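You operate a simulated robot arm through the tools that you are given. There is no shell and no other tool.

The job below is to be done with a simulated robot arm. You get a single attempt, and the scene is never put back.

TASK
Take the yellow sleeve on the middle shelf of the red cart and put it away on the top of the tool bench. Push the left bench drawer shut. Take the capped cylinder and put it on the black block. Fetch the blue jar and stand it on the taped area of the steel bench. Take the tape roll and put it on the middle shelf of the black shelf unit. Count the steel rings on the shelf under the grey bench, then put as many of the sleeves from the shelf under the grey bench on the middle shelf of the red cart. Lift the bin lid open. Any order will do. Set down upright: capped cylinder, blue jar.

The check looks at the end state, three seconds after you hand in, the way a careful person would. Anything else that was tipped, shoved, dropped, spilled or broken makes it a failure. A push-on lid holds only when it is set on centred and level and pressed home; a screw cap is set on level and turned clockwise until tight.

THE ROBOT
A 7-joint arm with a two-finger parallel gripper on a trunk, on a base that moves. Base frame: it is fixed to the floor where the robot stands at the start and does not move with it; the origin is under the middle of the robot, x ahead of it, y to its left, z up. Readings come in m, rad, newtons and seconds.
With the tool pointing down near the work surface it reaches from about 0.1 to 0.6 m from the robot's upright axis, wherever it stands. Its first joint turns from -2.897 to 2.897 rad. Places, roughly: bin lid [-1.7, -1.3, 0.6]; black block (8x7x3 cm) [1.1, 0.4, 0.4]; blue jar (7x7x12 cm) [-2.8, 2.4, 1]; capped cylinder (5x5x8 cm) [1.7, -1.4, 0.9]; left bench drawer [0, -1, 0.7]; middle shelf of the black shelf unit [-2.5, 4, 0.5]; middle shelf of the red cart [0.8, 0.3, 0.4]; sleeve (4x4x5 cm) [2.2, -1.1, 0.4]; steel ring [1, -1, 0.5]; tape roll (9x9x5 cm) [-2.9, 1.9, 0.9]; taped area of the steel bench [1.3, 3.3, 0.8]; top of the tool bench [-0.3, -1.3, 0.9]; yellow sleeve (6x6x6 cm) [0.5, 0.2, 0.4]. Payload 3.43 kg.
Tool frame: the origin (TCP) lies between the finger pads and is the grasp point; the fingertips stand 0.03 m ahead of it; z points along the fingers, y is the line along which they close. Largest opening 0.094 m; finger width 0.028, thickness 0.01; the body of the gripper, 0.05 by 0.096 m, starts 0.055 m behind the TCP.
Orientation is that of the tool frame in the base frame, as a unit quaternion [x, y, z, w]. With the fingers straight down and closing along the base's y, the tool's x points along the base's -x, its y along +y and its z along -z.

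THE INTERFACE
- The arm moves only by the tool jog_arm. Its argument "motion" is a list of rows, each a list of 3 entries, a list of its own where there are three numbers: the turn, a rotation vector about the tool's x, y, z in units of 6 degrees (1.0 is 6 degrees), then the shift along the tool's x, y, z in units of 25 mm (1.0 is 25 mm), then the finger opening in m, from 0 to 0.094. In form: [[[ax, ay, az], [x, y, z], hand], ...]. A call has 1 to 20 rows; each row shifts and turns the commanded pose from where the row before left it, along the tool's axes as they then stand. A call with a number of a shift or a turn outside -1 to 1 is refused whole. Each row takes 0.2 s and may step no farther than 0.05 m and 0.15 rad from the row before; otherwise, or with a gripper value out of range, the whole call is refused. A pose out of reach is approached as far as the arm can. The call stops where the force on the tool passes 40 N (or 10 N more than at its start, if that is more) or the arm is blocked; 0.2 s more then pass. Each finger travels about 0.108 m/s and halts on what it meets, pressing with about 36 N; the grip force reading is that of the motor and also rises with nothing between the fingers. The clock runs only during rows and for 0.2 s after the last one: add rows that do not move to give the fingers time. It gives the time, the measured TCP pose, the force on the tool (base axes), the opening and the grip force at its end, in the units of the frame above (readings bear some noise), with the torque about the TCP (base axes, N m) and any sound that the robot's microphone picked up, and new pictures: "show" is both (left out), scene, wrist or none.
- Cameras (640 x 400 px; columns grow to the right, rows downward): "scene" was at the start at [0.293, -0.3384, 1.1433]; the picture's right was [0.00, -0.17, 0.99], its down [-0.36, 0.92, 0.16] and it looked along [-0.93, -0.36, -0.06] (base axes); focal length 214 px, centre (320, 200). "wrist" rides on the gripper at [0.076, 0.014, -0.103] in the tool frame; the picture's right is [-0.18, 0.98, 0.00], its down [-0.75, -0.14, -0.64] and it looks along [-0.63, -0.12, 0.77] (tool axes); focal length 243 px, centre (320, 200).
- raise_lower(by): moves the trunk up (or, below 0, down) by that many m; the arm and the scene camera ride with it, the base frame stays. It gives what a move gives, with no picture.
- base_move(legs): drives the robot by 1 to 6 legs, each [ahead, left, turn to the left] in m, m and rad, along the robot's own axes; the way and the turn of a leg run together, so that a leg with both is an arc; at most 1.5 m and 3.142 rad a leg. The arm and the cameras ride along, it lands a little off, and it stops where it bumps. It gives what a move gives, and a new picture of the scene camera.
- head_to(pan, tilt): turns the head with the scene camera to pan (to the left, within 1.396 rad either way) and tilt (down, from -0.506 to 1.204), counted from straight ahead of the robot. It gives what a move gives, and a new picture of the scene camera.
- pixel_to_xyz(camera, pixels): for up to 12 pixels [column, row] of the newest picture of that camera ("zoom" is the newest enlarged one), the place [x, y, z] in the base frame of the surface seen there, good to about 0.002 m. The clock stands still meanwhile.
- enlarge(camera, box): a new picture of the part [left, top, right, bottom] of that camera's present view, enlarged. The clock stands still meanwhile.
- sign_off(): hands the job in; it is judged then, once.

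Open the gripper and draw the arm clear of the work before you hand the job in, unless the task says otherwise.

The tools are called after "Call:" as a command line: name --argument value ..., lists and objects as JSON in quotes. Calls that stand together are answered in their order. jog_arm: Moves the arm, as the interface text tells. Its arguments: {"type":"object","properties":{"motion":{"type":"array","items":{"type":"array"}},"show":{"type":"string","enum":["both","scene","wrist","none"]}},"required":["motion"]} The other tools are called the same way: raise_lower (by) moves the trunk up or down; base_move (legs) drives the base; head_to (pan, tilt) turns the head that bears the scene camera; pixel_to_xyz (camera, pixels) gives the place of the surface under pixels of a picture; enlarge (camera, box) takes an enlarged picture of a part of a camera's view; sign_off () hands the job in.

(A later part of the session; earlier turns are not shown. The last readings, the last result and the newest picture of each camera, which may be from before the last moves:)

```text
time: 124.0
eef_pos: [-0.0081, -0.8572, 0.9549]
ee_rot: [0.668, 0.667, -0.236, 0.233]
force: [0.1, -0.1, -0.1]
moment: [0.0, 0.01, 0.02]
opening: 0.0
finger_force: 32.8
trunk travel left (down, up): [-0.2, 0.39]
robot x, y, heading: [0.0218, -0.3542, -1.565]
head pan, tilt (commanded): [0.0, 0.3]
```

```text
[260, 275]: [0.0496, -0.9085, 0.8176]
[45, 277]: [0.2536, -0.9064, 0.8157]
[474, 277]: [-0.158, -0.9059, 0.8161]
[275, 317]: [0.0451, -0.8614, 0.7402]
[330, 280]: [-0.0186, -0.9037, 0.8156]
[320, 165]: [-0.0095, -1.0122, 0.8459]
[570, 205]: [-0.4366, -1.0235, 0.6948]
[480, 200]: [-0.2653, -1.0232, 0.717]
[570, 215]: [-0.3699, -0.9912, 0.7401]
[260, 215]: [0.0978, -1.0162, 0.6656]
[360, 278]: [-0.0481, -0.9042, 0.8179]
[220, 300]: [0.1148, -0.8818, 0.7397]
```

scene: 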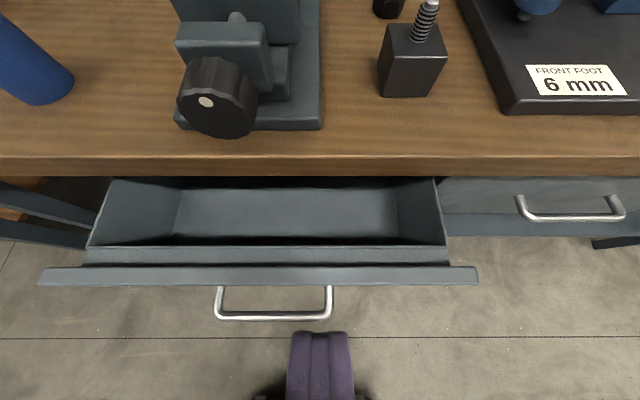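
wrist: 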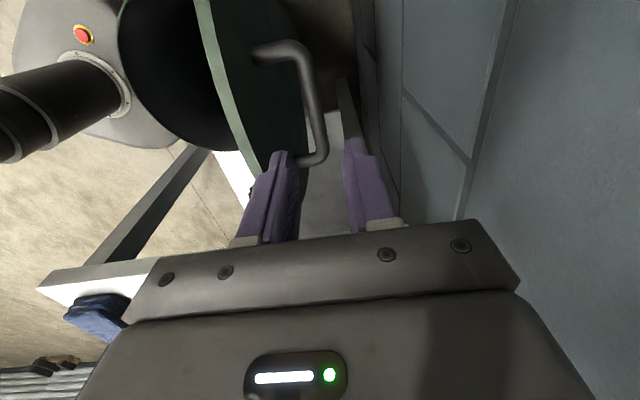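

The panel face is at y≈−0.90 (centre x≈0.048, top z 0.816) and must travel to y≈−1.023. I place the closed fingertips in front of the panel, just above the handle bar.

Call:
jog_arm --motion '[[[0, 0, 0], [0.384, 0.747, -0.309], 0.0], [[0, 0, 0], [0.384, 0.747, -0.309], 0.0], [[0, 0, 0], [0.384, 0.747, -0.309], 0.0], [[0, 0, 0], [0.648, 0, 0.805], 0.0], [[0, 0, 0], [0.648, 0, 0.805], 0.0], [[0, 0, 0], [0.648, 0, 0.805], 0.0], [[0, 0, 0], [0.648, 0, 0.805], 0.0], [[0, 0, 0], [0.648, 0, 0.805], 0.0], [[0, 0, 0], [0.648, 0, 0.805], 0.0]]' --show "both"

```text
time: 126.0
eef_pos: [0.0455, -0.8197, 0.7984]
ee_rot: [0.667, 0.667, -0.236, 0.234]
force: [-0.1, 0.7, -0.5]
moment: [-0.01, 0.0, -0.01]
opening: 0.0002
finger_force: 32.5
trunk travel left (down, up): [-0.2, 0.39]
robot x, y, heading: [0.0239, -0.3563, -1.562]
head pan, tilt (commanded): [0.0, 0.3]
```

scene: 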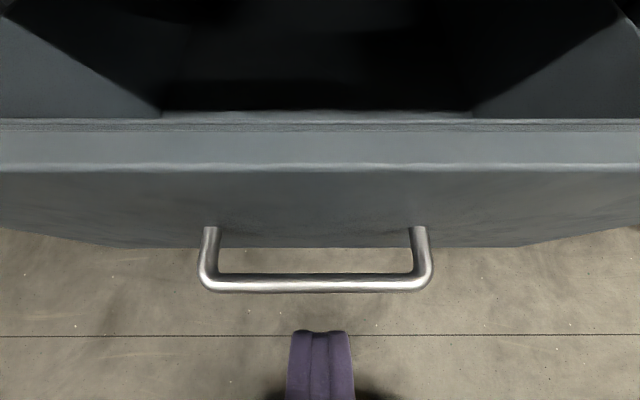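
wrist: 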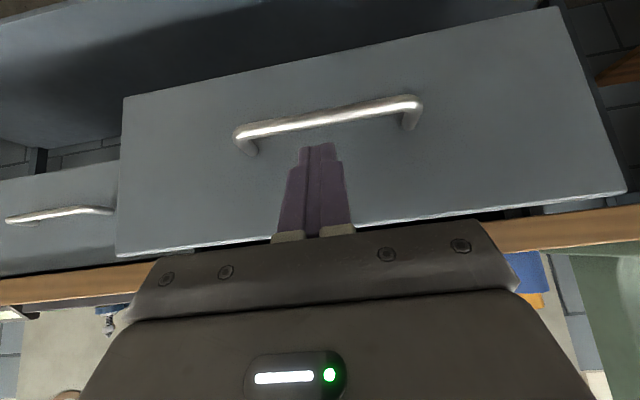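

The fingertips are aligned above the handle. I push forward along −y.

Call:
jog_arm --motion '[[[0, 0, 0], [-0.779, 0, 0.627], 0.0], [[0, 0, 0], [-0.779, 0, 0.627], 0.0], [[0, 0, 0], [-0.5, 0, 0.4], 0.0], [[0, 0, 0], [-0.5, 0, 0.4], 0.0], [[0, 0, 0], [-0.5, 0, 0.4], 0.0], [[0, 0, 0], [-0.5, 0, 0.4], 0.0], [[0, 0, 0], [-0.5, 0, 0.4], 0.0]]' --show "scene"

```text
time: 127.6
eef_pos: [0.047, -0.9495, 0.8001]
ee_rot: [0.667, 0.666, -0.237, 0.234]
force: [-0.2, -0.2, -0.2]
moment: [0.0, 0.02, -0.02]
opening: 0.0
finger_force: 32.9
trunk travel left (down, up): [-0.2, 0.39]
robot x, y, heading: [0.0215, -0.3555, -1.568]
head pan, tilt (commanded): [0.0, 0.3]
```

scene: 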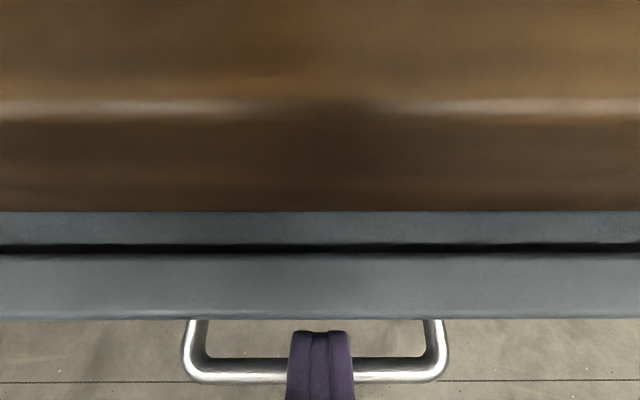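

The drawer slides in smoothly. I continue with small steps until it meets its stop.

Call:
jog_arm --motion '[[[0, 0, 0], [-0.4, 0, 0.32], 0.0], [[0, 0, 0], [-0.4, 0, 0.32], 0.0], [[0, 0, 0], [-0.3, 0, 0.24], 0.0], [[0, 0, 0], [-0.2, 0, 0.16], 0.0], [[0, 0, 0], [-0.15, 0, 0.12], 0.0], [[0, 0, 0], [-0.1, 0, 0.08], 0.0], [[0, 0, 0], [-0.1, 0, 0.08], 0.0]]' --show "both"

```text
time: 128.1
eef_pos: [0.0476, -0.9547, 0.796]
ee_rot: [0.669, 0.669, -0.231, 0.228]
force: [-0.4, 18.5, -4.2]
moment: [-1.7, 0.03, 0.25]
opening: 0.0001
finger_force: 33.2
trunk travel left (down, up): [-0.2, 0.39]
robot x, y, heading: [0.0259, -0.3518, -1.566]
head pan, tilt (commanded): [0.0, 0.3]
stopped in row 2: the force on the tool passed its limit at 51 N (the readings are from after the stop); the commanded pose is now the measured one
```

scene: 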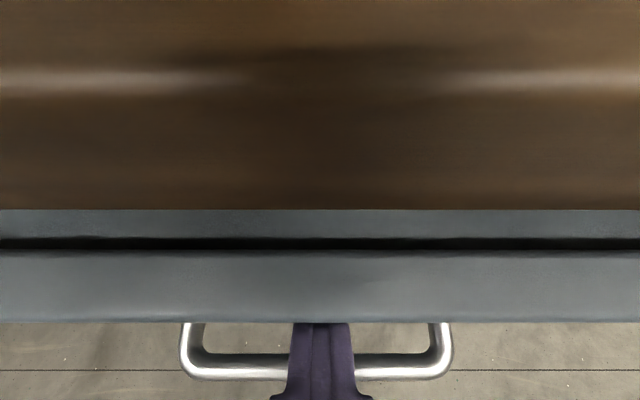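
wrist: 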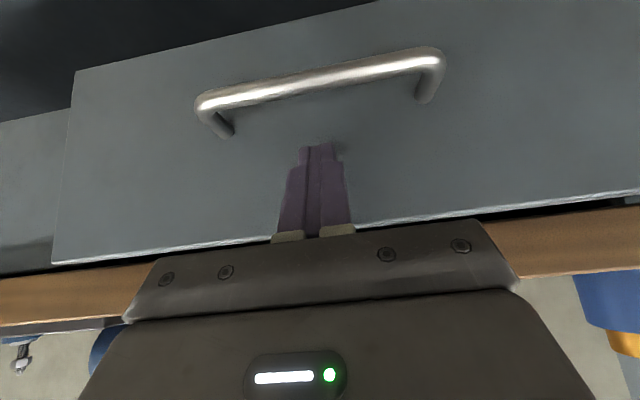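

It stopped at 51 N. I measure where the panel stands now relative to the neighbour and the bench edge to see if it is fully shut.

Call:
pixel_to_xyz --camera "scene" --pixels '[[250, 252], [250, 318], [320, 240], [320, 215], [320, 205], [400, 285], [20, 285], [620, 285], [250, 370]]'

Call:
pixel_to_xyz --camera "wrist" --pixels '[[150, 150], [500, 120], [30, 220], [20, 170], [60, 290], [600, 235], [320, 75], [100, 200]]'

```text
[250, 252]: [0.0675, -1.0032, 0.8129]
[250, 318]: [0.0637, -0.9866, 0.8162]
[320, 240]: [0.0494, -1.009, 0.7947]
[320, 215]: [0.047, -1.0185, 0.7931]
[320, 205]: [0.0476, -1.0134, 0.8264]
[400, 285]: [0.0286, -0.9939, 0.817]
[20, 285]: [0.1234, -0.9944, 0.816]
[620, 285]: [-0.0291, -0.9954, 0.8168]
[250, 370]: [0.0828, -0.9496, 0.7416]
```

```text
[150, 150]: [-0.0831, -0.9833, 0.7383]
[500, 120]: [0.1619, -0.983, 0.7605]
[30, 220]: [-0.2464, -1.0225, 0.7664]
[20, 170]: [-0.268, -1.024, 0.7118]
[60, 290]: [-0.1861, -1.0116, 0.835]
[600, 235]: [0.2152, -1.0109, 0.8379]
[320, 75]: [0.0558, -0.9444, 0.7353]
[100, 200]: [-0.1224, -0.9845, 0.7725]
```

The panel face is at y≈−0.984 while the neighbour's is at −1.0235, so it may not be fully home. I back off and look at the gap from the side and above.

Call:
jog_arm --motion '[[[0, 0, 0], [0.5, 0, -0.4], 0.0], [[0, 0, 0], [0.779, 0, -0.627], 0.0], [[0, 0, 0], [0.779, 0, -0.627], 0.0], [[0, 0, 0], [0.0, 0, -1], 0.0], [[0, 0, 0], [0, 0, -1], 0.0]]' --show "none"

Call:
head_to --pan 0 --tilt 0.1

Call:
enlarge --camera "scene" --box '[160, 140, 480, 340]'

```text
time: 129.3
eef_pos: [0.0467, -0.8621, 0.8368]
ee_rot: [0.669, 0.668, -0.233, 0.23]
force: [0.4, -0.3, -0.1]
moment: [0.01, -0.01, -0.02]
opening: 0.0002
finger_force: 33.3
trunk travel left (down, up): [-0.2, 0.39]
robot x, y, heading: [0.0226, -0.3502, -1.57]
head pan, tilt (commanded): [0.0, 0.3]
```

```text
time: 130.0
eef_pos: [0.0462, -0.8612, 0.8377]
ee_rot: [0.669, 0.668, -0.233, 0.23]
force: [-0.3, 0.1, 0.8]
moment: [-0.01, -0.01, -0.01]
opening: 0.0001
finger_force: 33.3
trunk travel left (down, up): [-0.2, 0.39]
robot x, y, heading: [0.0198, -0.3537, -1.569]
head pan, tilt (commanded): [0.0, 0.099]
```

scene: 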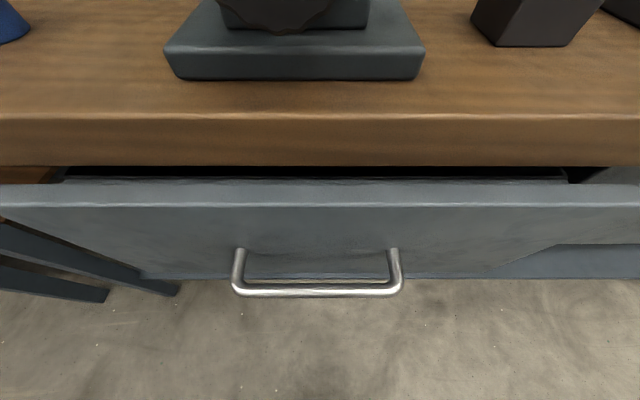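

```text
2.00 times, centred on (320, 240) of scene
```

zoom: 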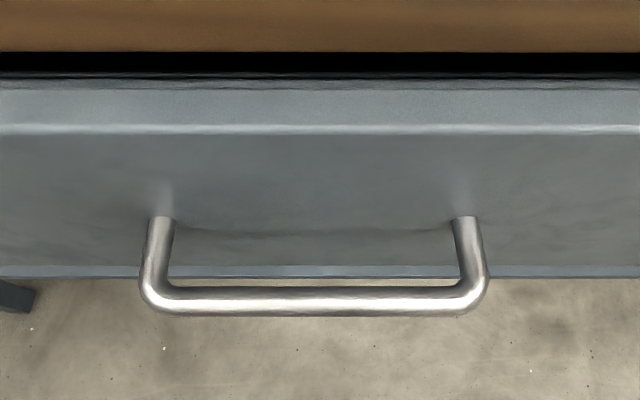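

I measure the panel's face, ends and the neighbouring front again from here.

Call:
pixel_to_xyz --camera "scene" --pixels '[[320, 198], [100, 198], [550, 198], [150, 240], [500, 240], [320, 178], [320, 162], [630, 230], [600, 180], [40, 172], [316, 290], [570, 176]]'

```text
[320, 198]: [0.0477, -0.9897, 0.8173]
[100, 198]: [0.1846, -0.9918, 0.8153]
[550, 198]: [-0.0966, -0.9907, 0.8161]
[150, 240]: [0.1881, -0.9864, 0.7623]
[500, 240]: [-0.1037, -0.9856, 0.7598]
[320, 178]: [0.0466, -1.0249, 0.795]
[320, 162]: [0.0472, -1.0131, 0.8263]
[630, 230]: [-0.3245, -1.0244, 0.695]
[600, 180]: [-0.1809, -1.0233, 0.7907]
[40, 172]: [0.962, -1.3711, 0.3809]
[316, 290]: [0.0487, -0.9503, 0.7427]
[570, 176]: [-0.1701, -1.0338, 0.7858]
```

The panel still stands about 40 mm proud of its neighbour. I return to the panel and push again slowly, to tell friction from a hard stop.

Call:
jog_arm --motion '[[[0, 0, 0], [-0.416, 0, 0.823], 0.0], [[0, 0, 0], [-0.416, 0, 0.823], 0.0], [[0, 0, 0], [-0.416, 0, 0.823], 0.0], [[0, 0, 0], [-0.416, 0, 0.823], 0.0], [[0, 0, 0], [-0.08, 0, 0.064], 0.0], [[0, 0, 0], [-0.08, 0, 0.064], 0.0]]' --show "none"

Call:
jog_arm --motion '[[[0, 0, 0], [-0.08, 0, 0.064], 0.0], [[0, 0, 0], [-0.08, 0, 0.064], 0.0]]' --show "none"

Call:
jog_arm --motion '[[[0, 0, 0], [-0.08, 0, 0.064], 0.0], [[0, 0, 0], [-0.08, 0, 0.064], 0.0]]' --show "none"

```text
time: 131.0
eef_pos: [0.046, -0.936, 0.7998]
ee_rot: [0.669, 0.669, -0.232, 0.228]
force: [-0.1, 5.8, 0.6]
moment: [-0.68, -0.07, 0.07]
opening: 0.0
finger_force: 33.1
trunk travel left (down, up): [-0.2, 0.39]
robot x, y, heading: [0.0189, -0.355, -1.567]
head pan, tilt (commanded): [0.0, 0.099]
stopped in row 4: the force on the tool passed its limit at 57 N (the readings are from after the stop); the commanded pose is now the measured one
```

```text
time: 131.8
eef_pos: [0.0457, -0.9361, 0.7988]
ee_rot: [0.669, 0.669, -0.231, 0.227]
force: [-1.6, 25.0, 8.0]
moment: [-3.14, -0.25, 0.25]
opening: 0.0001
finger_force: 33.0
trunk travel left (down, up): [-0.2, 0.39]
robot x, y, heading: [0.0195, -0.3554, -1.563]
head pan, tilt (commanded): [0.0, 0.099]
stopped in row 2: the force on the tool passed its limit at 40 N (the readings are from after the stop); the commanded pose is now the measured one
```

```text
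time: 132.2
eef_pos: [0.047, -0.9358, 0.7963]
ee_rot: [0.669, 0.671, -0.228, 0.226]
force: [-1.7, 25.0, 8.5]
moment: [-3.17, -0.22, 0.3]
opening: 0.0
finger_force: 33.0
trunk travel left (down, up): [-0.2, 0.39]
robot x, y, heading: [0.0225, -0.3511, -1.564]
head pan, tilt (commanded): [0.0, 0.099]
stopped in row 2: the force on the tool passed its limit at 43 N (the readings are from after the stop); the commanded pose is now the measured one
```

The moment (−3.1 N·m with 25 N) shows the contact is about 0.12 m above the TCP: the hand is touching the vise's knob on the bench top, not the drawer stop. I back off at once and check the vise.

Call:
jog_arm --motion '[[[0, 0, 0], [0.5, 0, -0.4], 0.0], [[0, 0, 0], [0.779, 0, -0.627], 0.0], [[0, 0, 0], [0.779, 0, -0.627], 0.0], [[0, 0, 0], [0.779, 0, -0.627], 0.0]]' --show "none"

Call:
head_to --pan 0 --tilt -0.25

```text
time: 133.2
eef_pos: [0.0473, -0.8492, 0.799]
ee_rot: [0.67, 0.669, -0.229, 0.225]
force: [-0.1, -0.1, 0.4]
moment: [-0.03, -0.03, -0.02]
opening: 0.0002
finger_force: 33.7
trunk travel left (down, up): [-0.2, 0.39]
robot x, y, heading: [0.0228, -0.3539, -1.567]
head pan, tilt (commanded): [0.0, 0.099]
```

```text
time: 134.0
eef_pos: [0.0465, -0.8496, 0.7993]
ee_rot: [0.669, 0.67, -0.229, 0.226]
force: [-0.4, -0.4, -0.3]
moment: [0.0, 0.0, 0.01]
opening: 0.0
finger_force: 32.6
trunk travel left (down, up): [-0.2, 0.39]
robot x, y, heading: [0.0209, -0.3572, -1.568]
head pan, tilt (commanded): [0.0, -0.25]
```

scene: 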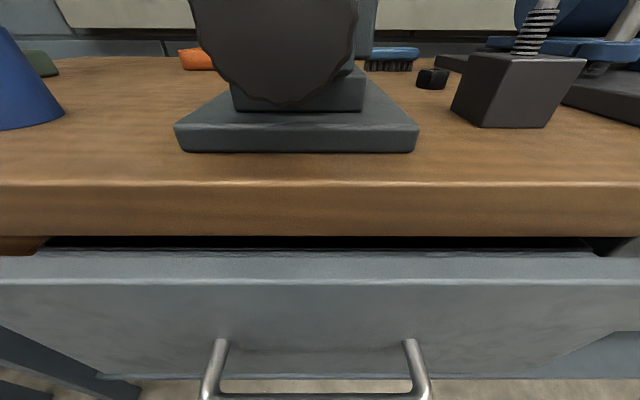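

I measure the vise's base corners now to compare with its earlier place (near corner (0.1186, −1.0426)).

Call:
pixel_to_xyz --camera "scene" --pixels '[[182, 130], [412, 130], [182, 148], [410, 148], [300, 140], [280, 50], [250, 90], [60, 170], [560, 110], [500, 130]]'

```text
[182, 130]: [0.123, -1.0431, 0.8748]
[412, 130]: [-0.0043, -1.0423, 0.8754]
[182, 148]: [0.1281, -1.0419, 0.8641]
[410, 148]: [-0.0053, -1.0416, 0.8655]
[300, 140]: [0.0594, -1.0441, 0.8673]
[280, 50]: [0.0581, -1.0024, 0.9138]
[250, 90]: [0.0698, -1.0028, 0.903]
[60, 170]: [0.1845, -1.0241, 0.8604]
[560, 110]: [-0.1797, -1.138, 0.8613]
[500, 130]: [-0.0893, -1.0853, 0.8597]
```

The vise has not moved (front still at y=−1.0425), good. The camera head on the hand protrudes forward, so I will push at x≈−0.10, clear of the vise, with a flatter tool. First I back off, shift right, and lower the trunk for a flatter pose.

Call:
base_move --legs '[[-0.12, 0, 0], [0, -0.145, 0]]'

Call:
raise_lower --by -0.2

Call:
jog_arm --motion '[[[0, 0, 0], [-0.8, 0, -0.6], 0.0], [[0, 0, 0], [-0.8, 0, -0.6], 0.0], [[0, 0, 0], [-0.8, 0, -0.6], 0.0], [[0, 0, 0], [-0.8, 0, -0.4], 0.0], [[0, 0, 0], [-0.8, 0, -0.4], 0.0], [[0, 0, 0], [-0.8, 0, -0.4], 0.0], [[0, -1, 0], [0, 0, 0], 0.0], [[0, -1, 0], [0, 0, 0], 0.0], [[0, -1, 0], [0, 0, 0], 0.0], [[0, -0.5, 0], [0, 0, 0], 0.0]]' --show "both"

```text
time: 136.2
eef_pos: [-0.098, -0.7305, 0.7989]
ee_rot: [0.669, 0.67, -0.228, 0.226]
force: [-0.2, 0.1, -0.1]
moment: [0.01, -0.01, 0.01]
opening: 0.0
finger_force: 33.3
trunk travel left (down, up): [-0.2, 0.39]
robot x, y, heading: [-0.1222, -0.2329, -1.564]
head pan, tilt (commanded): [0.0, -0.25]
```

scene: 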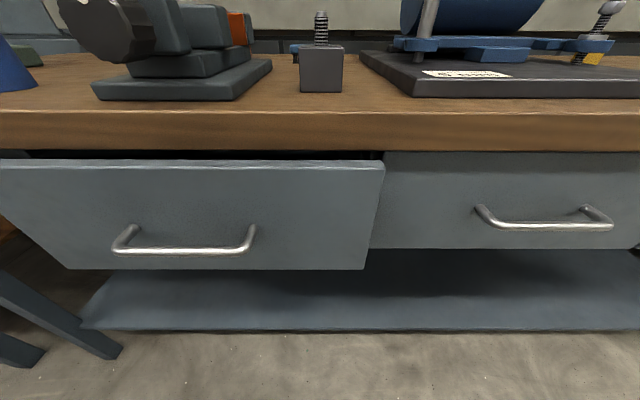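

```text
time: 138.4
eef_pos: [-0.0995, -0.7294, 0.5996]
ee_rot: [0.669, 0.67, -0.229, 0.226]
force: [-0.8, 0.0, 0.3]
moment: [-0.04, 0.02, -0.03]
opening: 0.0
finger_force: 32.8
trunk travel left (down, up): [0.0, 0.59]
robot x, y, heading: [-0.1275, -0.2316, -1.566]
head pan, tilt (commanded): [0.0, -0.25]
```

```text
time: 140.6
eef_pos: [-0.0974, -0.781, 0.732]
ee_rot: [0.616, 0.618, -0.347, 0.344]
force: [-0.1, 0.5, -0.3]
moment: [-0.01, 0.02, -0.01]
opening: 0.0
finger_force: 32.9
trunk travel left (down, up): [0.0, 0.59]
robot x, y, heading: [-0.1223, -0.2341, -1.565]
head pan, tilt (commanded): [0.0, -0.25]
```

scene: 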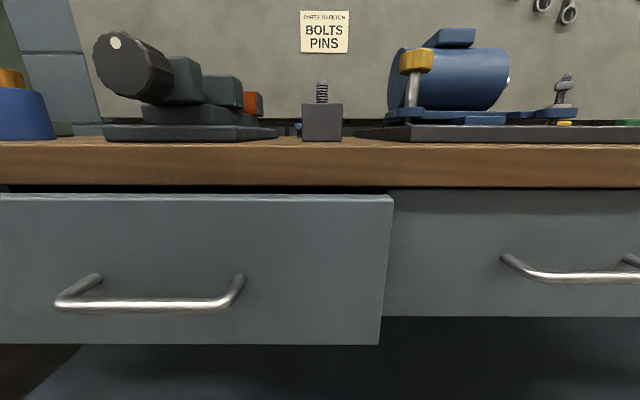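
wrist: 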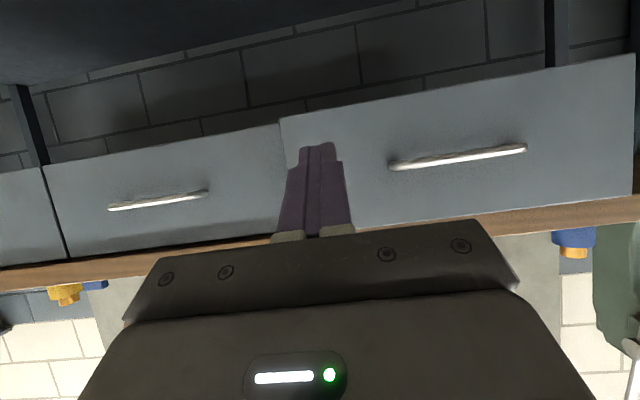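

The panel's right part is free of obstacles above. I raise the TCP slightly, drive 0.15 m forward, then push with the arm.

Call:
jog_arm --motion '[[[0, 0, 0], [-0.6, 0, -0.366], 0.0], [[0, 0, 0], [-0.6, 0, -0.366], 0.0]]' --show "none"

Call:
base_move --legs '[[0.15, 0, 0]]'

Call:
jog_arm --motion '[[[0, 0, 0], [-0.26, 0, 0.427], 0.0], [[0, 0, 0], [-0.26, 0, 0.427], 0.0], [[0, 0, 0], [-0.16, 0, 0.26], 0.0], [[0, 0, 0], [-0.16, 0, 0.26], 0.0]]' --show "both"

```text
time: 141.2
eef_pos: [-0.097, -0.781, 0.7676]
ee_rot: [0.617, 0.617, -0.347, 0.344]
force: [-0.4, -0.2, 0.3]
moment: [0.02, -0.01, 0.0]
opening: 0.0
finger_force: 32.7
trunk travel left (down, up): [0.0, 0.59]
robot x, y, heading: [-0.1211, -0.2308, -1.561]
head pan, tilt (commanded): [0.0, -0.25]
```

```text
time: 142.6
eef_pos: [-0.0968, -0.931, 0.7681]
ee_rot: [0.616, 0.618, -0.347, 0.344]
force: [-0.8, 0.5, 0.3]
moment: [0.0, -0.01, 0.03]
opening: 0.0
finger_force: 33.3
trunk travel left (down, up): [0.0, 0.59]
robot x, y, heading: [-0.1237, -0.3864, -1.566]
head pan, tilt (commanded): [0.0, -0.25]
```

scene: 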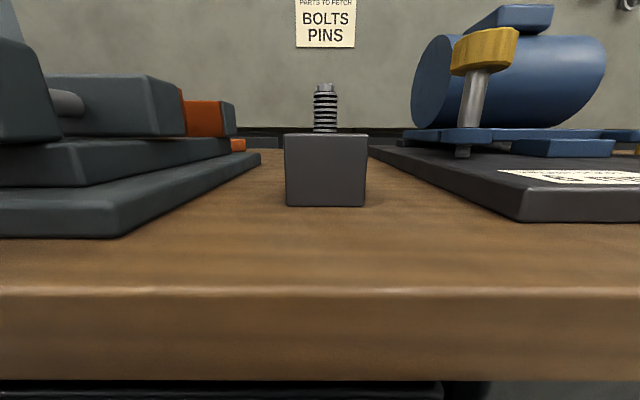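

```text
time: 143.6
eef_pos: [-0.0963, -0.971, 0.7652]
ee_rot: [0.616, 0.618, -0.347, 0.344]
force: [0.3, 0.0, -0.2]
moment: [-0.03, 0.01, -0.03]
opening: 0.0
finger_force: 33.1
trunk travel left (down, up): [0.0, 0.59]
robot x, y, heading: [-0.1235, -0.3855, -1.564]
head pan, tilt (commanded): [0.0, -0.25]
```

scene: 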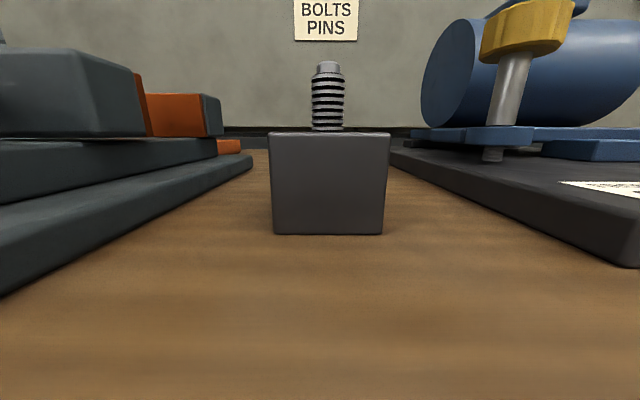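
wrist: 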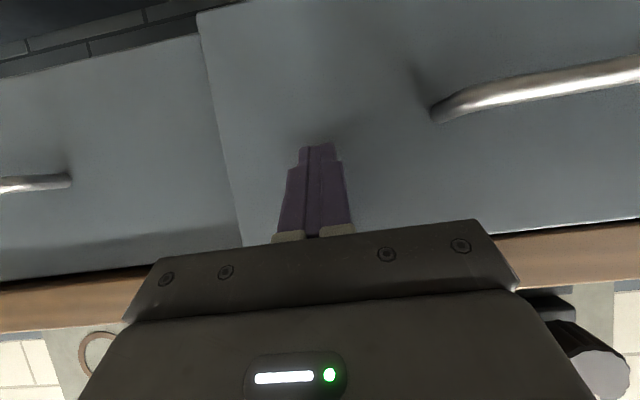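

No resistance yet and clear of everything on the bench. I continue the push in small steps.

Call:
jog_arm --motion '[[[0, 0, 0], [-0.13, 0, 0.213], 0.0], [[0, 0, 0], [-0.13, 0, 0.213], 0.0], [[0, 0, 0], [-0.1, 0, 0.16], 0.0], [[0, 0, 0], [-0.1, 0, 0.16], 0.0], [[0, 0, 0], [-0.08, 0, 0.13], 0.0]]' --show "wrist"

```text
time: 144.8
eef_pos: [-0.0973, -0.9894, 0.7657]
ee_rot: [0.618, 0.619, -0.344, 0.34]
force: [0.3, 18.6, 7.6]
moment: [-0.15, -0.01, 0.02]
opening: 0.0
finger_force: 33.1
trunk travel left (down, up): [0.0, 0.59]
robot x, y, heading: [-0.1218, -0.3858, -1.565]
head pan, tilt (commanded): [0.0, -0.25]
stopped in row 5: the force on the tool passed its limit at 43 N (the readings are from after the stop); the commanded pose is now the measured one
```

wrist: 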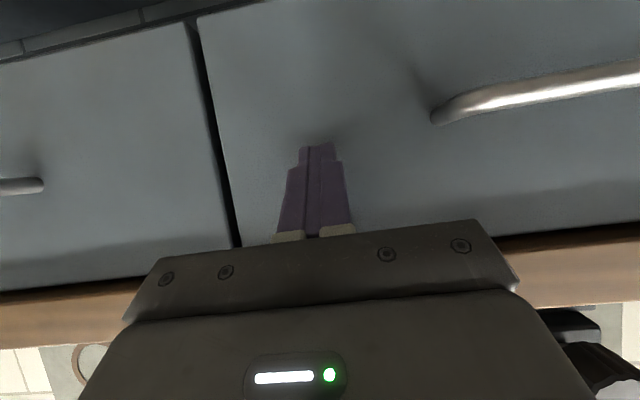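

The force (18.6 N, almost no moment) is now at the fingertips and the panel looks flush with its neighbour. I back away and verify.

Call:
jog_arm --motion '[[[0, 0, 0], [0.26, 0, -0.427], 0.0], [[0, 0, 0], [0.4, 0, -0.66], 0.0], [[0, 0, 0], [0.4, 0, -0.66], 0.0]]' --show "none"

Call:
base_move --legs '[[-0.15, 0, 0]]'

Call:
pixel_to_xyz --camera "scene" --pixels '[[320, 260], [200, 230], [450, 240], [560, 240], [380, 240], [250, 300]]'

```text
time: 145.6
eef_pos: [-0.0973, -0.943, 0.7663]
ee_rot: [0.618, 0.619, -0.344, 0.341]
force: [0.5, -0.1, 0.0]
moment: [-0.01, 0.0, -0.02]
opening: 0.0
finger_force: 32.6
trunk travel left (down, up): [0.0, 0.59]
robot x, y, heading: [-0.1221, -0.3832, -1.561]
head pan, tilt (commanded): [0.0, -0.25]
```

```text
time: 146.9
eef_pos: [-0.0972, -0.792, 0.7644]
ee_rot: [0.618, 0.619, -0.345, 0.341]
force: [-0.2, 0.0, -0.1]
moment: [-0.01, -0.01, 0.0]
opening: 0.0
finger_force: 33.4
trunk travel left (down, up): [0.0, 0.59]
robot x, y, heading: [-0.1279, -0.2338, -1.566]
head pan, tilt (commanded): [0.0, -0.25]
```

scene: 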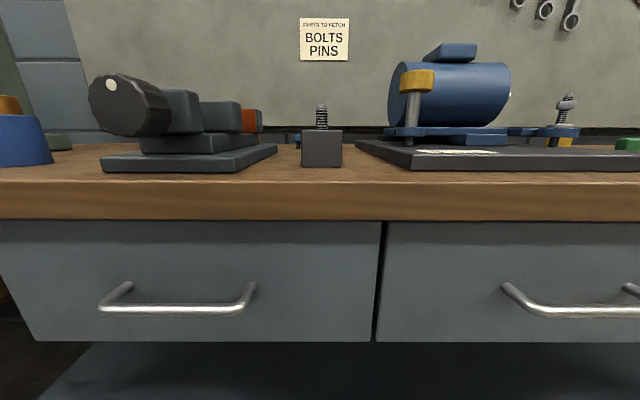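

```text
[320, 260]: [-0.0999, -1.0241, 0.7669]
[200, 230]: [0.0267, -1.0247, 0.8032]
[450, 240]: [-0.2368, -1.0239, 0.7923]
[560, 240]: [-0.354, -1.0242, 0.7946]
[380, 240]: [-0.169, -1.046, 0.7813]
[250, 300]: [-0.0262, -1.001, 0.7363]
```

The drawer is flush at y=−1.024 like its neighbour: shut. Next I drive along the aisle (to the robot's left, +x) to the grey bench.

Call:
base_move --legs '[[0.04, 0.8, 0], [0, 0.75, 0]]'

Call:
head_to --pan 0 --tilt 0.0

```text
time: 154.9
eef_pos: [1.4556, -0.8257, 0.7655]
ee_rot: [0.62, 0.618, -0.345, 0.34]
force: [0.1, -0.2, 0.2]
moment: [-0.02, 0.0, 0.0]
opening: 0.0
finger_force: 32.8
trunk travel left (down, up): [0.0, 0.59]
robot x, y, heading: [1.4333, -0.266, -1.571]
head pan, tilt (commanded): [0.0, -0.25]
```

scene: 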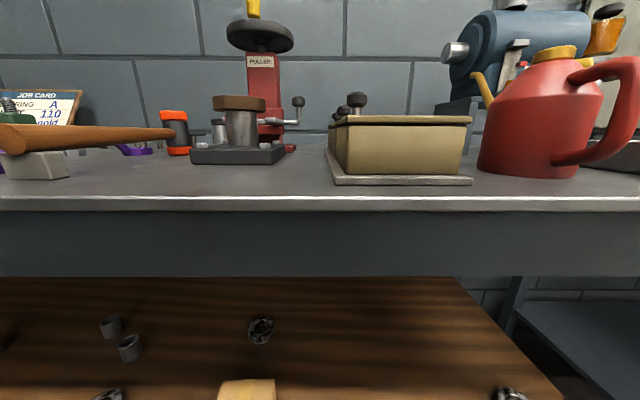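

```text
time: 155.7
eef_pos: [1.4562, -0.8244, 0.7661]
ee_rot: [0.62, 0.617, -0.345, 0.34]
force: [-0.7, -0.5, -0.1]
moment: [-0.03, 0.03, 0.03]
opening: 0.0
finger_force: 33.0
trunk travel left (down, up): [0.0, 0.59]
robot x, y, heading: [1.4338, -0.2655, -1.57]
head pan, tilt (commanded): [0.0, 0.0]
```

scene: 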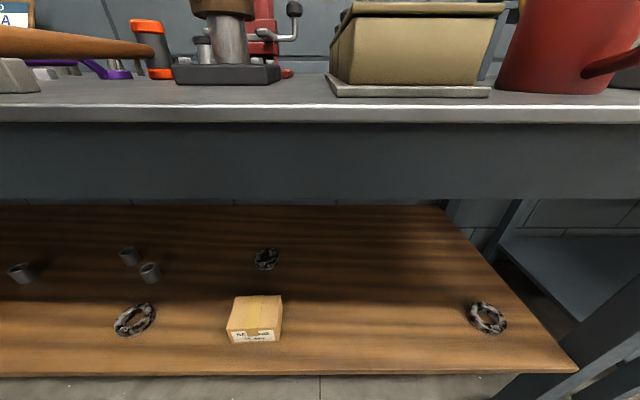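

I see three rings so far at (135,320), (266,258), (487,318), sleeves at (20,272), (129,256), (149,272) and a carton at (256,318). I look further left along the shelf and enlarge.

Call:
enlarge --camera "scene" --box '[0, 200, 320, 400]'

Call:
head_to --pan 0.8 --tilt 0.1

```text
2.00 times, centred on (160, 300) of scene
```

zoom: 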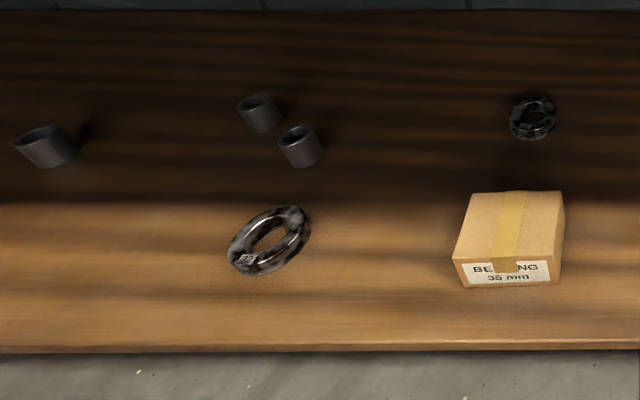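

```text
time: 156.8
eef_pos: [1.4563, -0.825, 0.7668]
ee_rot: [0.62, 0.618, -0.344, 0.34]
force: [-0.1, -0.3, -0.8]
moment: [-0.01, -0.01, 0.02]
opening: 0.0
finger_force: 32.9
trunk travel left (down, up): [0.0, 0.59]
robot x, y, heading: [1.432, -0.2671, -1.573]
head pan, tilt (commanded): [0.799, 0.099]
```

scene: 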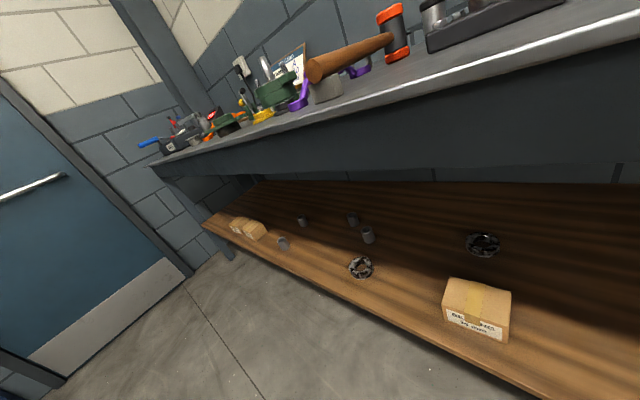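

There are at least four sleeves, (302,221), (283,243), (352,217), (367,235), and cartons that may hide things. I enlarge this view.

Call:
enlarge --camera "scene" --box '[190, 180, 430, 330]'

Call:
enlarge --camera "scene" --box '[180, 20, 500, 220]'

```text
2.67 times, centred on (310, 255) of scene
```

zoom: 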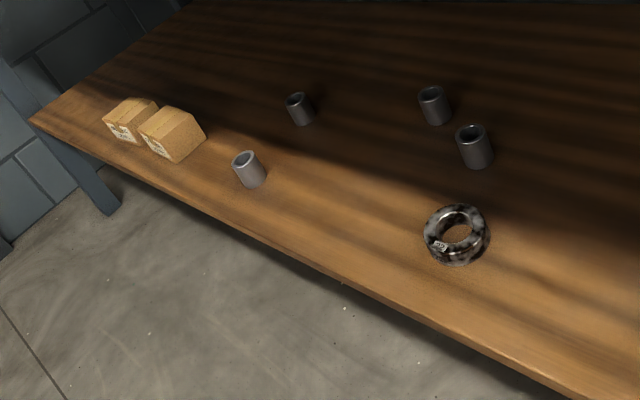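

```text
2.00 times, centred on (340, 120) of scene
```

zoom: 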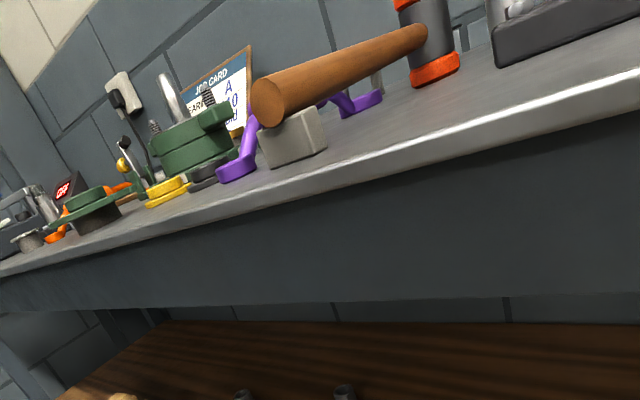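

Four sleeves and one ring in this part. I measure these and then look at the right part of the shelf.

Call:
pixel_to_xyz --camera "scene" --pixels '[[283, 237], [283, 247], [302, 217], [302, 223], [352, 214], [352, 222], [367, 230], [367, 240], [350, 262], [483, 245], [250, 222], [475, 283]]'

Call:
head_to --pan -0.7 --tilt 0.1

```text
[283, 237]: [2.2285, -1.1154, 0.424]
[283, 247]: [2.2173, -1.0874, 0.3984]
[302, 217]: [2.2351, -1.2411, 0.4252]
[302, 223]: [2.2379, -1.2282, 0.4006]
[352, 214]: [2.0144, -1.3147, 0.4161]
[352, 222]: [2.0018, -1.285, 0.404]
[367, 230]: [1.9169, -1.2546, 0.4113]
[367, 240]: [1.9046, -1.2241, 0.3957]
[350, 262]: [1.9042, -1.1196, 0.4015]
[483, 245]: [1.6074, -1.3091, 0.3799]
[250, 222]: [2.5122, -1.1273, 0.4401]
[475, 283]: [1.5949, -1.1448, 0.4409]
```

```text
time: 158.4
eef_pos: [1.4563, -0.8243, 0.7661]
ee_rot: [0.62, 0.618, -0.345, 0.34]
force: [-0.1, 0.5, 0.0]
moment: [-0.02, 0.0, 0.0]
opening: 0.0
finger_force: 33.4
trunk travel left (down, up): [0.0, 0.59]
robot x, y, heading: [1.4328, -0.2656, -1.573]
head pan, tilt (commanded): [-0.7, 0.099]
```

scene: 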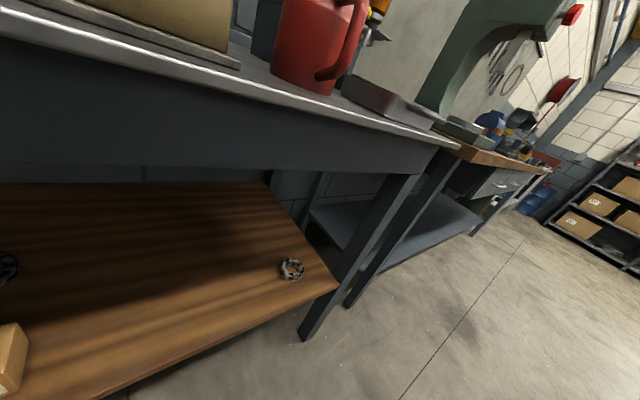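

A third ring is at (291,268) near the right end of the shelf. I zoom on it and measure, then move left toward the sleeves to check behind the far cartons.

Call:
enlarge --camera "scene" --box '[200, 200, 360, 300]'

Call:
pixel_to_xyz --camera "scene" --pixels '[[284, 270], [291, 276], [200, 250], [330, 285], [230, 120], [230, 165], [10, 270], [338, 292]]'

Call:
head_to --pan 0.0 --tilt 0.1

Call:
enlarge --camera "scene" --box '[60, 140, 540, 400]'

```text
4.00 times, centred on (280, 250) of scene
```

zoom: 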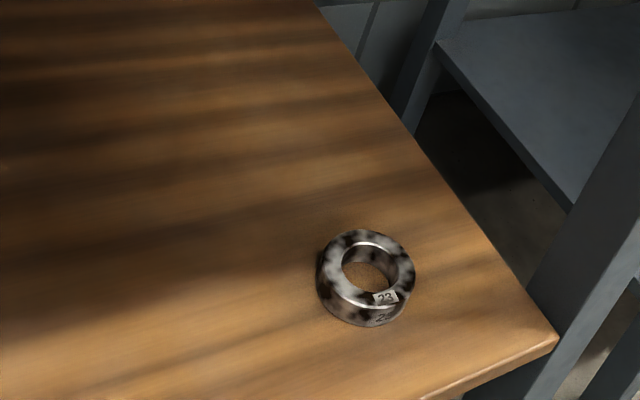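

```text
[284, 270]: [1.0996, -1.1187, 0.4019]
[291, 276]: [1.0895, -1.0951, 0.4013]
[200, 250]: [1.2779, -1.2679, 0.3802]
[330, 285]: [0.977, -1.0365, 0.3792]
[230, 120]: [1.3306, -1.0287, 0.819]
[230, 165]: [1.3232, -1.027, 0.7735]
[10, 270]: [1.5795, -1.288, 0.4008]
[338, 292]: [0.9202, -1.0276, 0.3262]
```

```text
time: 159.5
eef_pos: [1.4549, -0.8244, 0.765]
ee_rot: [0.619, 0.618, -0.345, 0.34]
force: [0.3, -0.1, -0.1]
moment: [0.01, 0.0, 0.01]
opening: 0.0001
finger_force: 32.9
trunk travel left (down, up): [0.0, 0.59]
robot x, y, heading: [1.4305, -0.2658, -1.573]
head pan, tilt (commanded): [0.0, 0.099]
```

scene: 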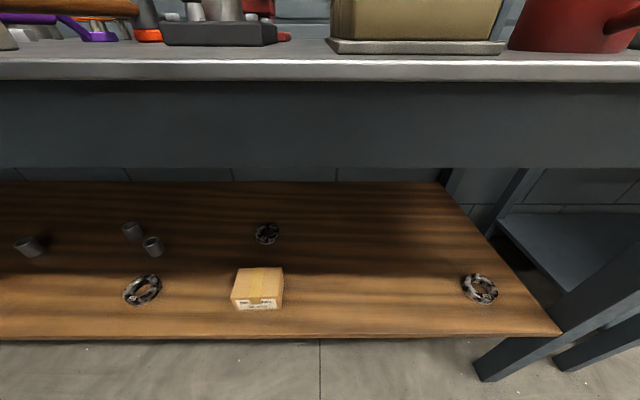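

```text
1.33 times, centred on (300, 270) of scene
```

zoom: 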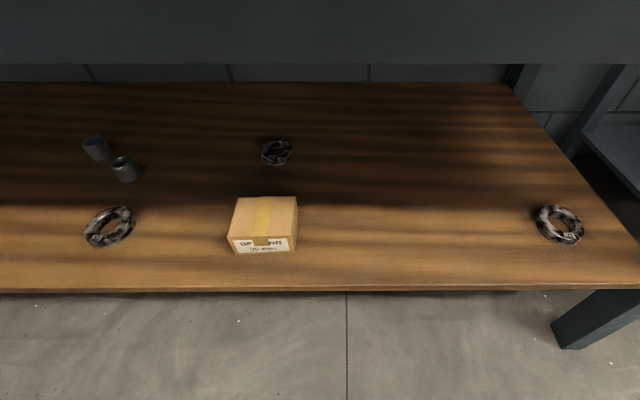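

Three rings in total from here; shelf surface z≈0.38, front edge y≈−1.0275. I slide 0.5 m to the left to face the sleeves and inspect the rest of the shelf.

Call:
base_move --legs '[[0, 0.5, 0]]'

Call:
head_to --pan 0.75 --tilt 0.15

Call:
enlarge --camera "scene" --box '[160, 130, 480, 330]'

```text
time: 162.5
eef_pos: [1.9603, -0.8248, 0.7665]
ee_rot: [0.618, 0.618, -0.345, 0.341]
force: [-1.4, -0.1, 0.0]
moment: [-0.02, -0.01, -0.01]
opening: 0.0
finger_force: 32.9
trunk travel left (down, up): [0.0, 0.59]
robot x, y, heading: [1.9367, -0.2634, -1.566]
head pan, tilt (commanded): [0.0, 0.099]
```

scene: 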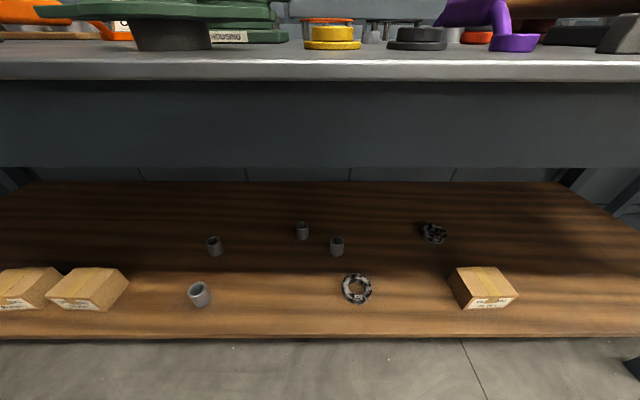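

```text
time: 163.6
eef_pos: [1.9597, -0.8237, 0.7653]
ee_rot: [0.619, 0.618, -0.345, 0.341]
force: [0.5, -0.1, 0.7]
moment: [0.01, 0.02, 0.04]
opening: 0.0
finger_force: 33.1
trunk travel left (down, up): [0.0, 0.59]
robot x, y, heading: [1.9402, -0.2634, -1.568]
head pan, tilt (commanded): [0.75, 0.15]
```

scene: 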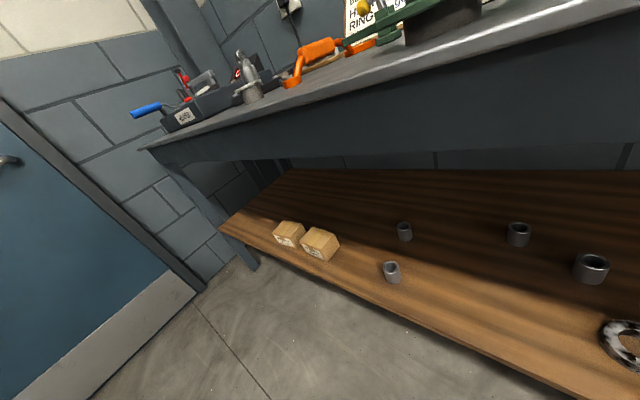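

```text
2.00 times, centred on (320, 230) of scene
```

zoom: 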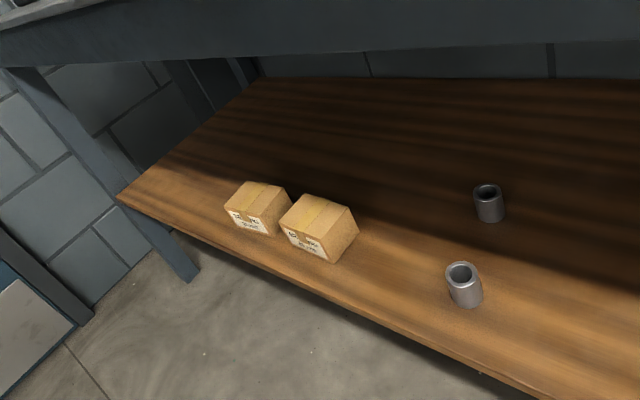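

The area behind the two far cartons is clear, so the count stays at three rings. I look straight again and measure the sleeves precisely.

Call:
head_to --pan 0 --tilt 0.1

Call:
enlarge --camera "scene" --box '[180, 200, 460, 375]'

Call:
pixel_to_xyz --camera "zoom" --pixels '[[358, 116], [358, 100], [345, 92], [371, 92], [280, 80], [280, 62], [268, 58], [292, 58], [45, 220], [45, 200], [80, 115], [80, 95]]'

```text
time: 164.7
eef_pos: [1.9606, -0.8242, 0.7661]
ee_rot: [0.618, 0.618, -0.345, 0.341]
force: [-0.1, -0.3, 0.4]
moment: [0.02, 0.0, 0.0]
opening: 0.0
finger_force: 32.7
trunk travel left (down, up): [0.0, 0.59]
robot x, y, heading: [1.9346, -0.2689, -1.568]
head pan, tilt (commanded): [0.0, 0.099]
```

scene: 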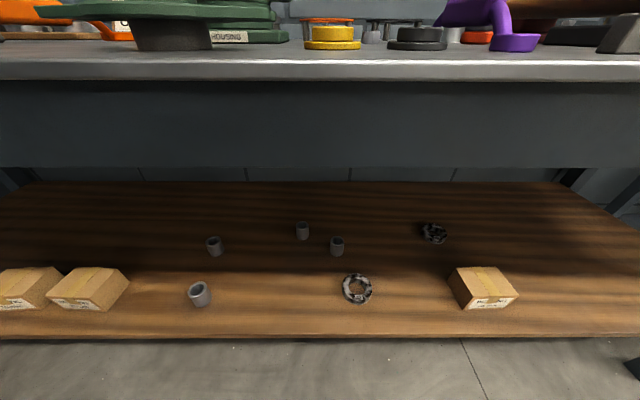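

```text
2.29 times, centred on (320, 288) of scene
```

zoom: 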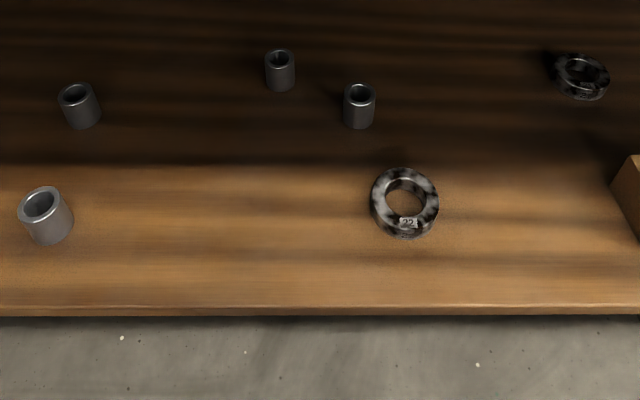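

```text
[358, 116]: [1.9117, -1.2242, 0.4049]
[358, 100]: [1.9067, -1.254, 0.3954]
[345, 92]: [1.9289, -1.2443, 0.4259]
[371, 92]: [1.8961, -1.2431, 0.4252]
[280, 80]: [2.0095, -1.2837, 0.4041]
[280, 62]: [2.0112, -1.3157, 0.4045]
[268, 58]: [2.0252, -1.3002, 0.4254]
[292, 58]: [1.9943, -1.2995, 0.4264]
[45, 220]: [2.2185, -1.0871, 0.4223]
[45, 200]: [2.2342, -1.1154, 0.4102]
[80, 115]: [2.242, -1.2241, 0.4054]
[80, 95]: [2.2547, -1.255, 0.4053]
```

Sleeve S4 stands at (1.912, −1.244), top z 0.4255; S3 at (2.010, −1.302), S1 at (2.224, −1.107). I pitch the tool to 45°, open the fingers to 0.07 and lower it in front of the shelf.

Call:
jog_arm --motion '[[[0, 1, 0], [0, 0, 0], 0.07], [[0, 1, 0], [0, 0, 0], 0.07], [[0, 0.25, 0], [0, 0, 0], 0.07], [[0, 0, 0], [-0.85, -0.97, 0.85], 0.07], [[0, 0, 0], [-0.85, -0.97, 0.85], 0.07], [[0, 0, 0], [0.955, 0, 0.955], 0.07], [[0, 0, 0], [0.955, 0, 0.955], 0.07], [[0, 0, 0], [0.955, 0, 0.955], 0.07], [[0, 0, 0], [0.955, 0, 0.955], 0.07], [[0, 0, 0], [0.955, 0, 0.955], 0.07], [[0, 0, 0], [0.955, 0, 0.955], 0.07], [[0, 0, 0], [0.955, 0, 0.955], 0.07], [[0, 0, 0], [0.955, 0, 0.955], 0.07]]' --show "both"

```text
time: 167.5
eef_pos: [1.9106, -0.881, 0.4948]
ee_rot: [0.655, 0.654, -0.27, 0.266]
force: [0.3, -0.2, -0.4]
moment: [0.0, 0.0, -0.02]
opening: 0.0699
finger_force: 0.1
trunk travel left (down, up): [0.0, 0.59]
robot x, y, heading: [1.9377, -0.2652, -1.573]
head pan, tilt (commanded): [0.0, 0.099]
```

scene: 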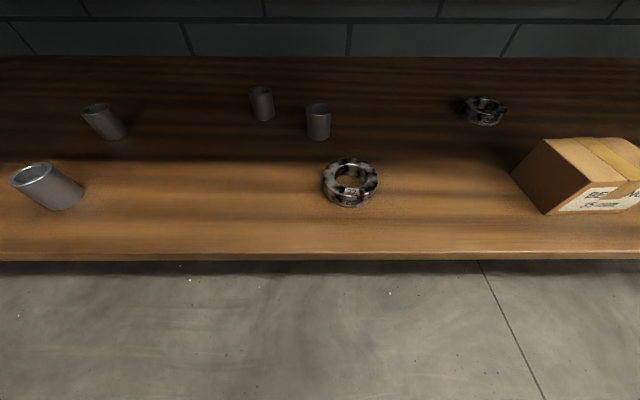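
wrist: 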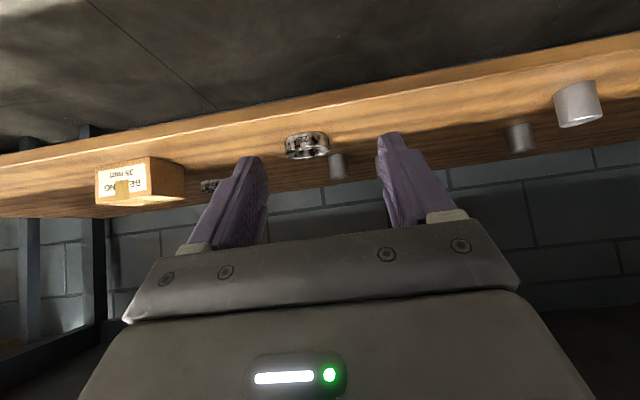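

The wrist camera rides low behind the fingers and the ring at (350,182) would be close under it for S4, so I choose S1, S2 and S3 instead. I slide left by 0.312 m to line up with S1.

Call:
base_move --legs '[[0, 0.312, 0]]'

Call:
enlarge --camera "scene" --box '[160, 50, 480, 250]'

```text
time: 169.6
eef_pos: [2.2209, -0.8805, 0.4955]
ee_rot: [0.656, 0.653, -0.271, 0.265]
force: [-0.3, 1.0, -0.2]
moment: [0.01, 0.01, 0.01]
opening: 0.07
finger_force: 0.0
trunk travel left (down, up): [0.0, 0.59]
robot x, y, heading: [2.2506, -0.2664, -1.571]
head pan, tilt (commanded): [0.0, 0.099]
```

scene: 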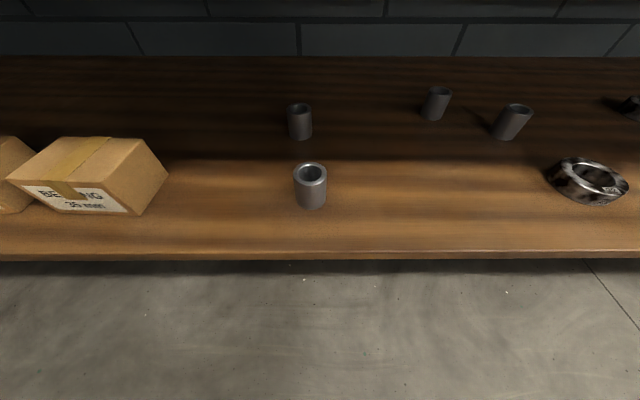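

```text
2.00 times, centred on (320, 150) of scene
```

zoom: 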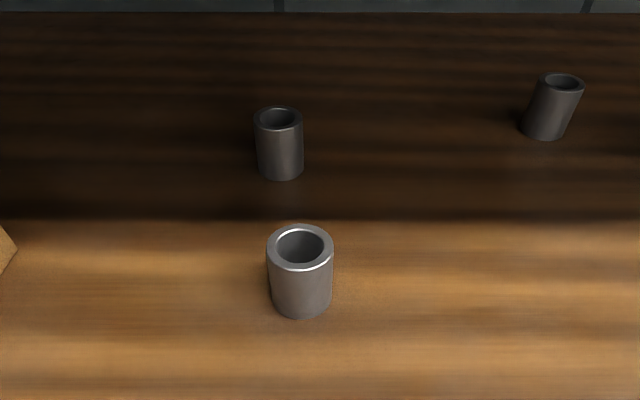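

Call:
pixel_to_xyz --camera "zoom" --pixels '[[301, 290], [272, 246], [330, 246], [301, 228], [301, 266], [280, 160], [258, 118], [300, 118], [280, 108], [555, 115], [580, 85], [546, 80]]'

```text
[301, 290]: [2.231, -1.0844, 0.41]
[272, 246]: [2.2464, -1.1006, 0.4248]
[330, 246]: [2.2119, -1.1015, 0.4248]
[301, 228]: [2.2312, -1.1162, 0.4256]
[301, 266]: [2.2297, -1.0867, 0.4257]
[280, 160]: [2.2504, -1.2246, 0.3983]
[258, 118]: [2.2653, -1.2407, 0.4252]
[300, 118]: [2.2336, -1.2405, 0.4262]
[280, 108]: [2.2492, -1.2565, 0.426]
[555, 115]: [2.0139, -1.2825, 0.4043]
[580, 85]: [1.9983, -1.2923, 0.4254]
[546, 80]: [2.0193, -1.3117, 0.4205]
```

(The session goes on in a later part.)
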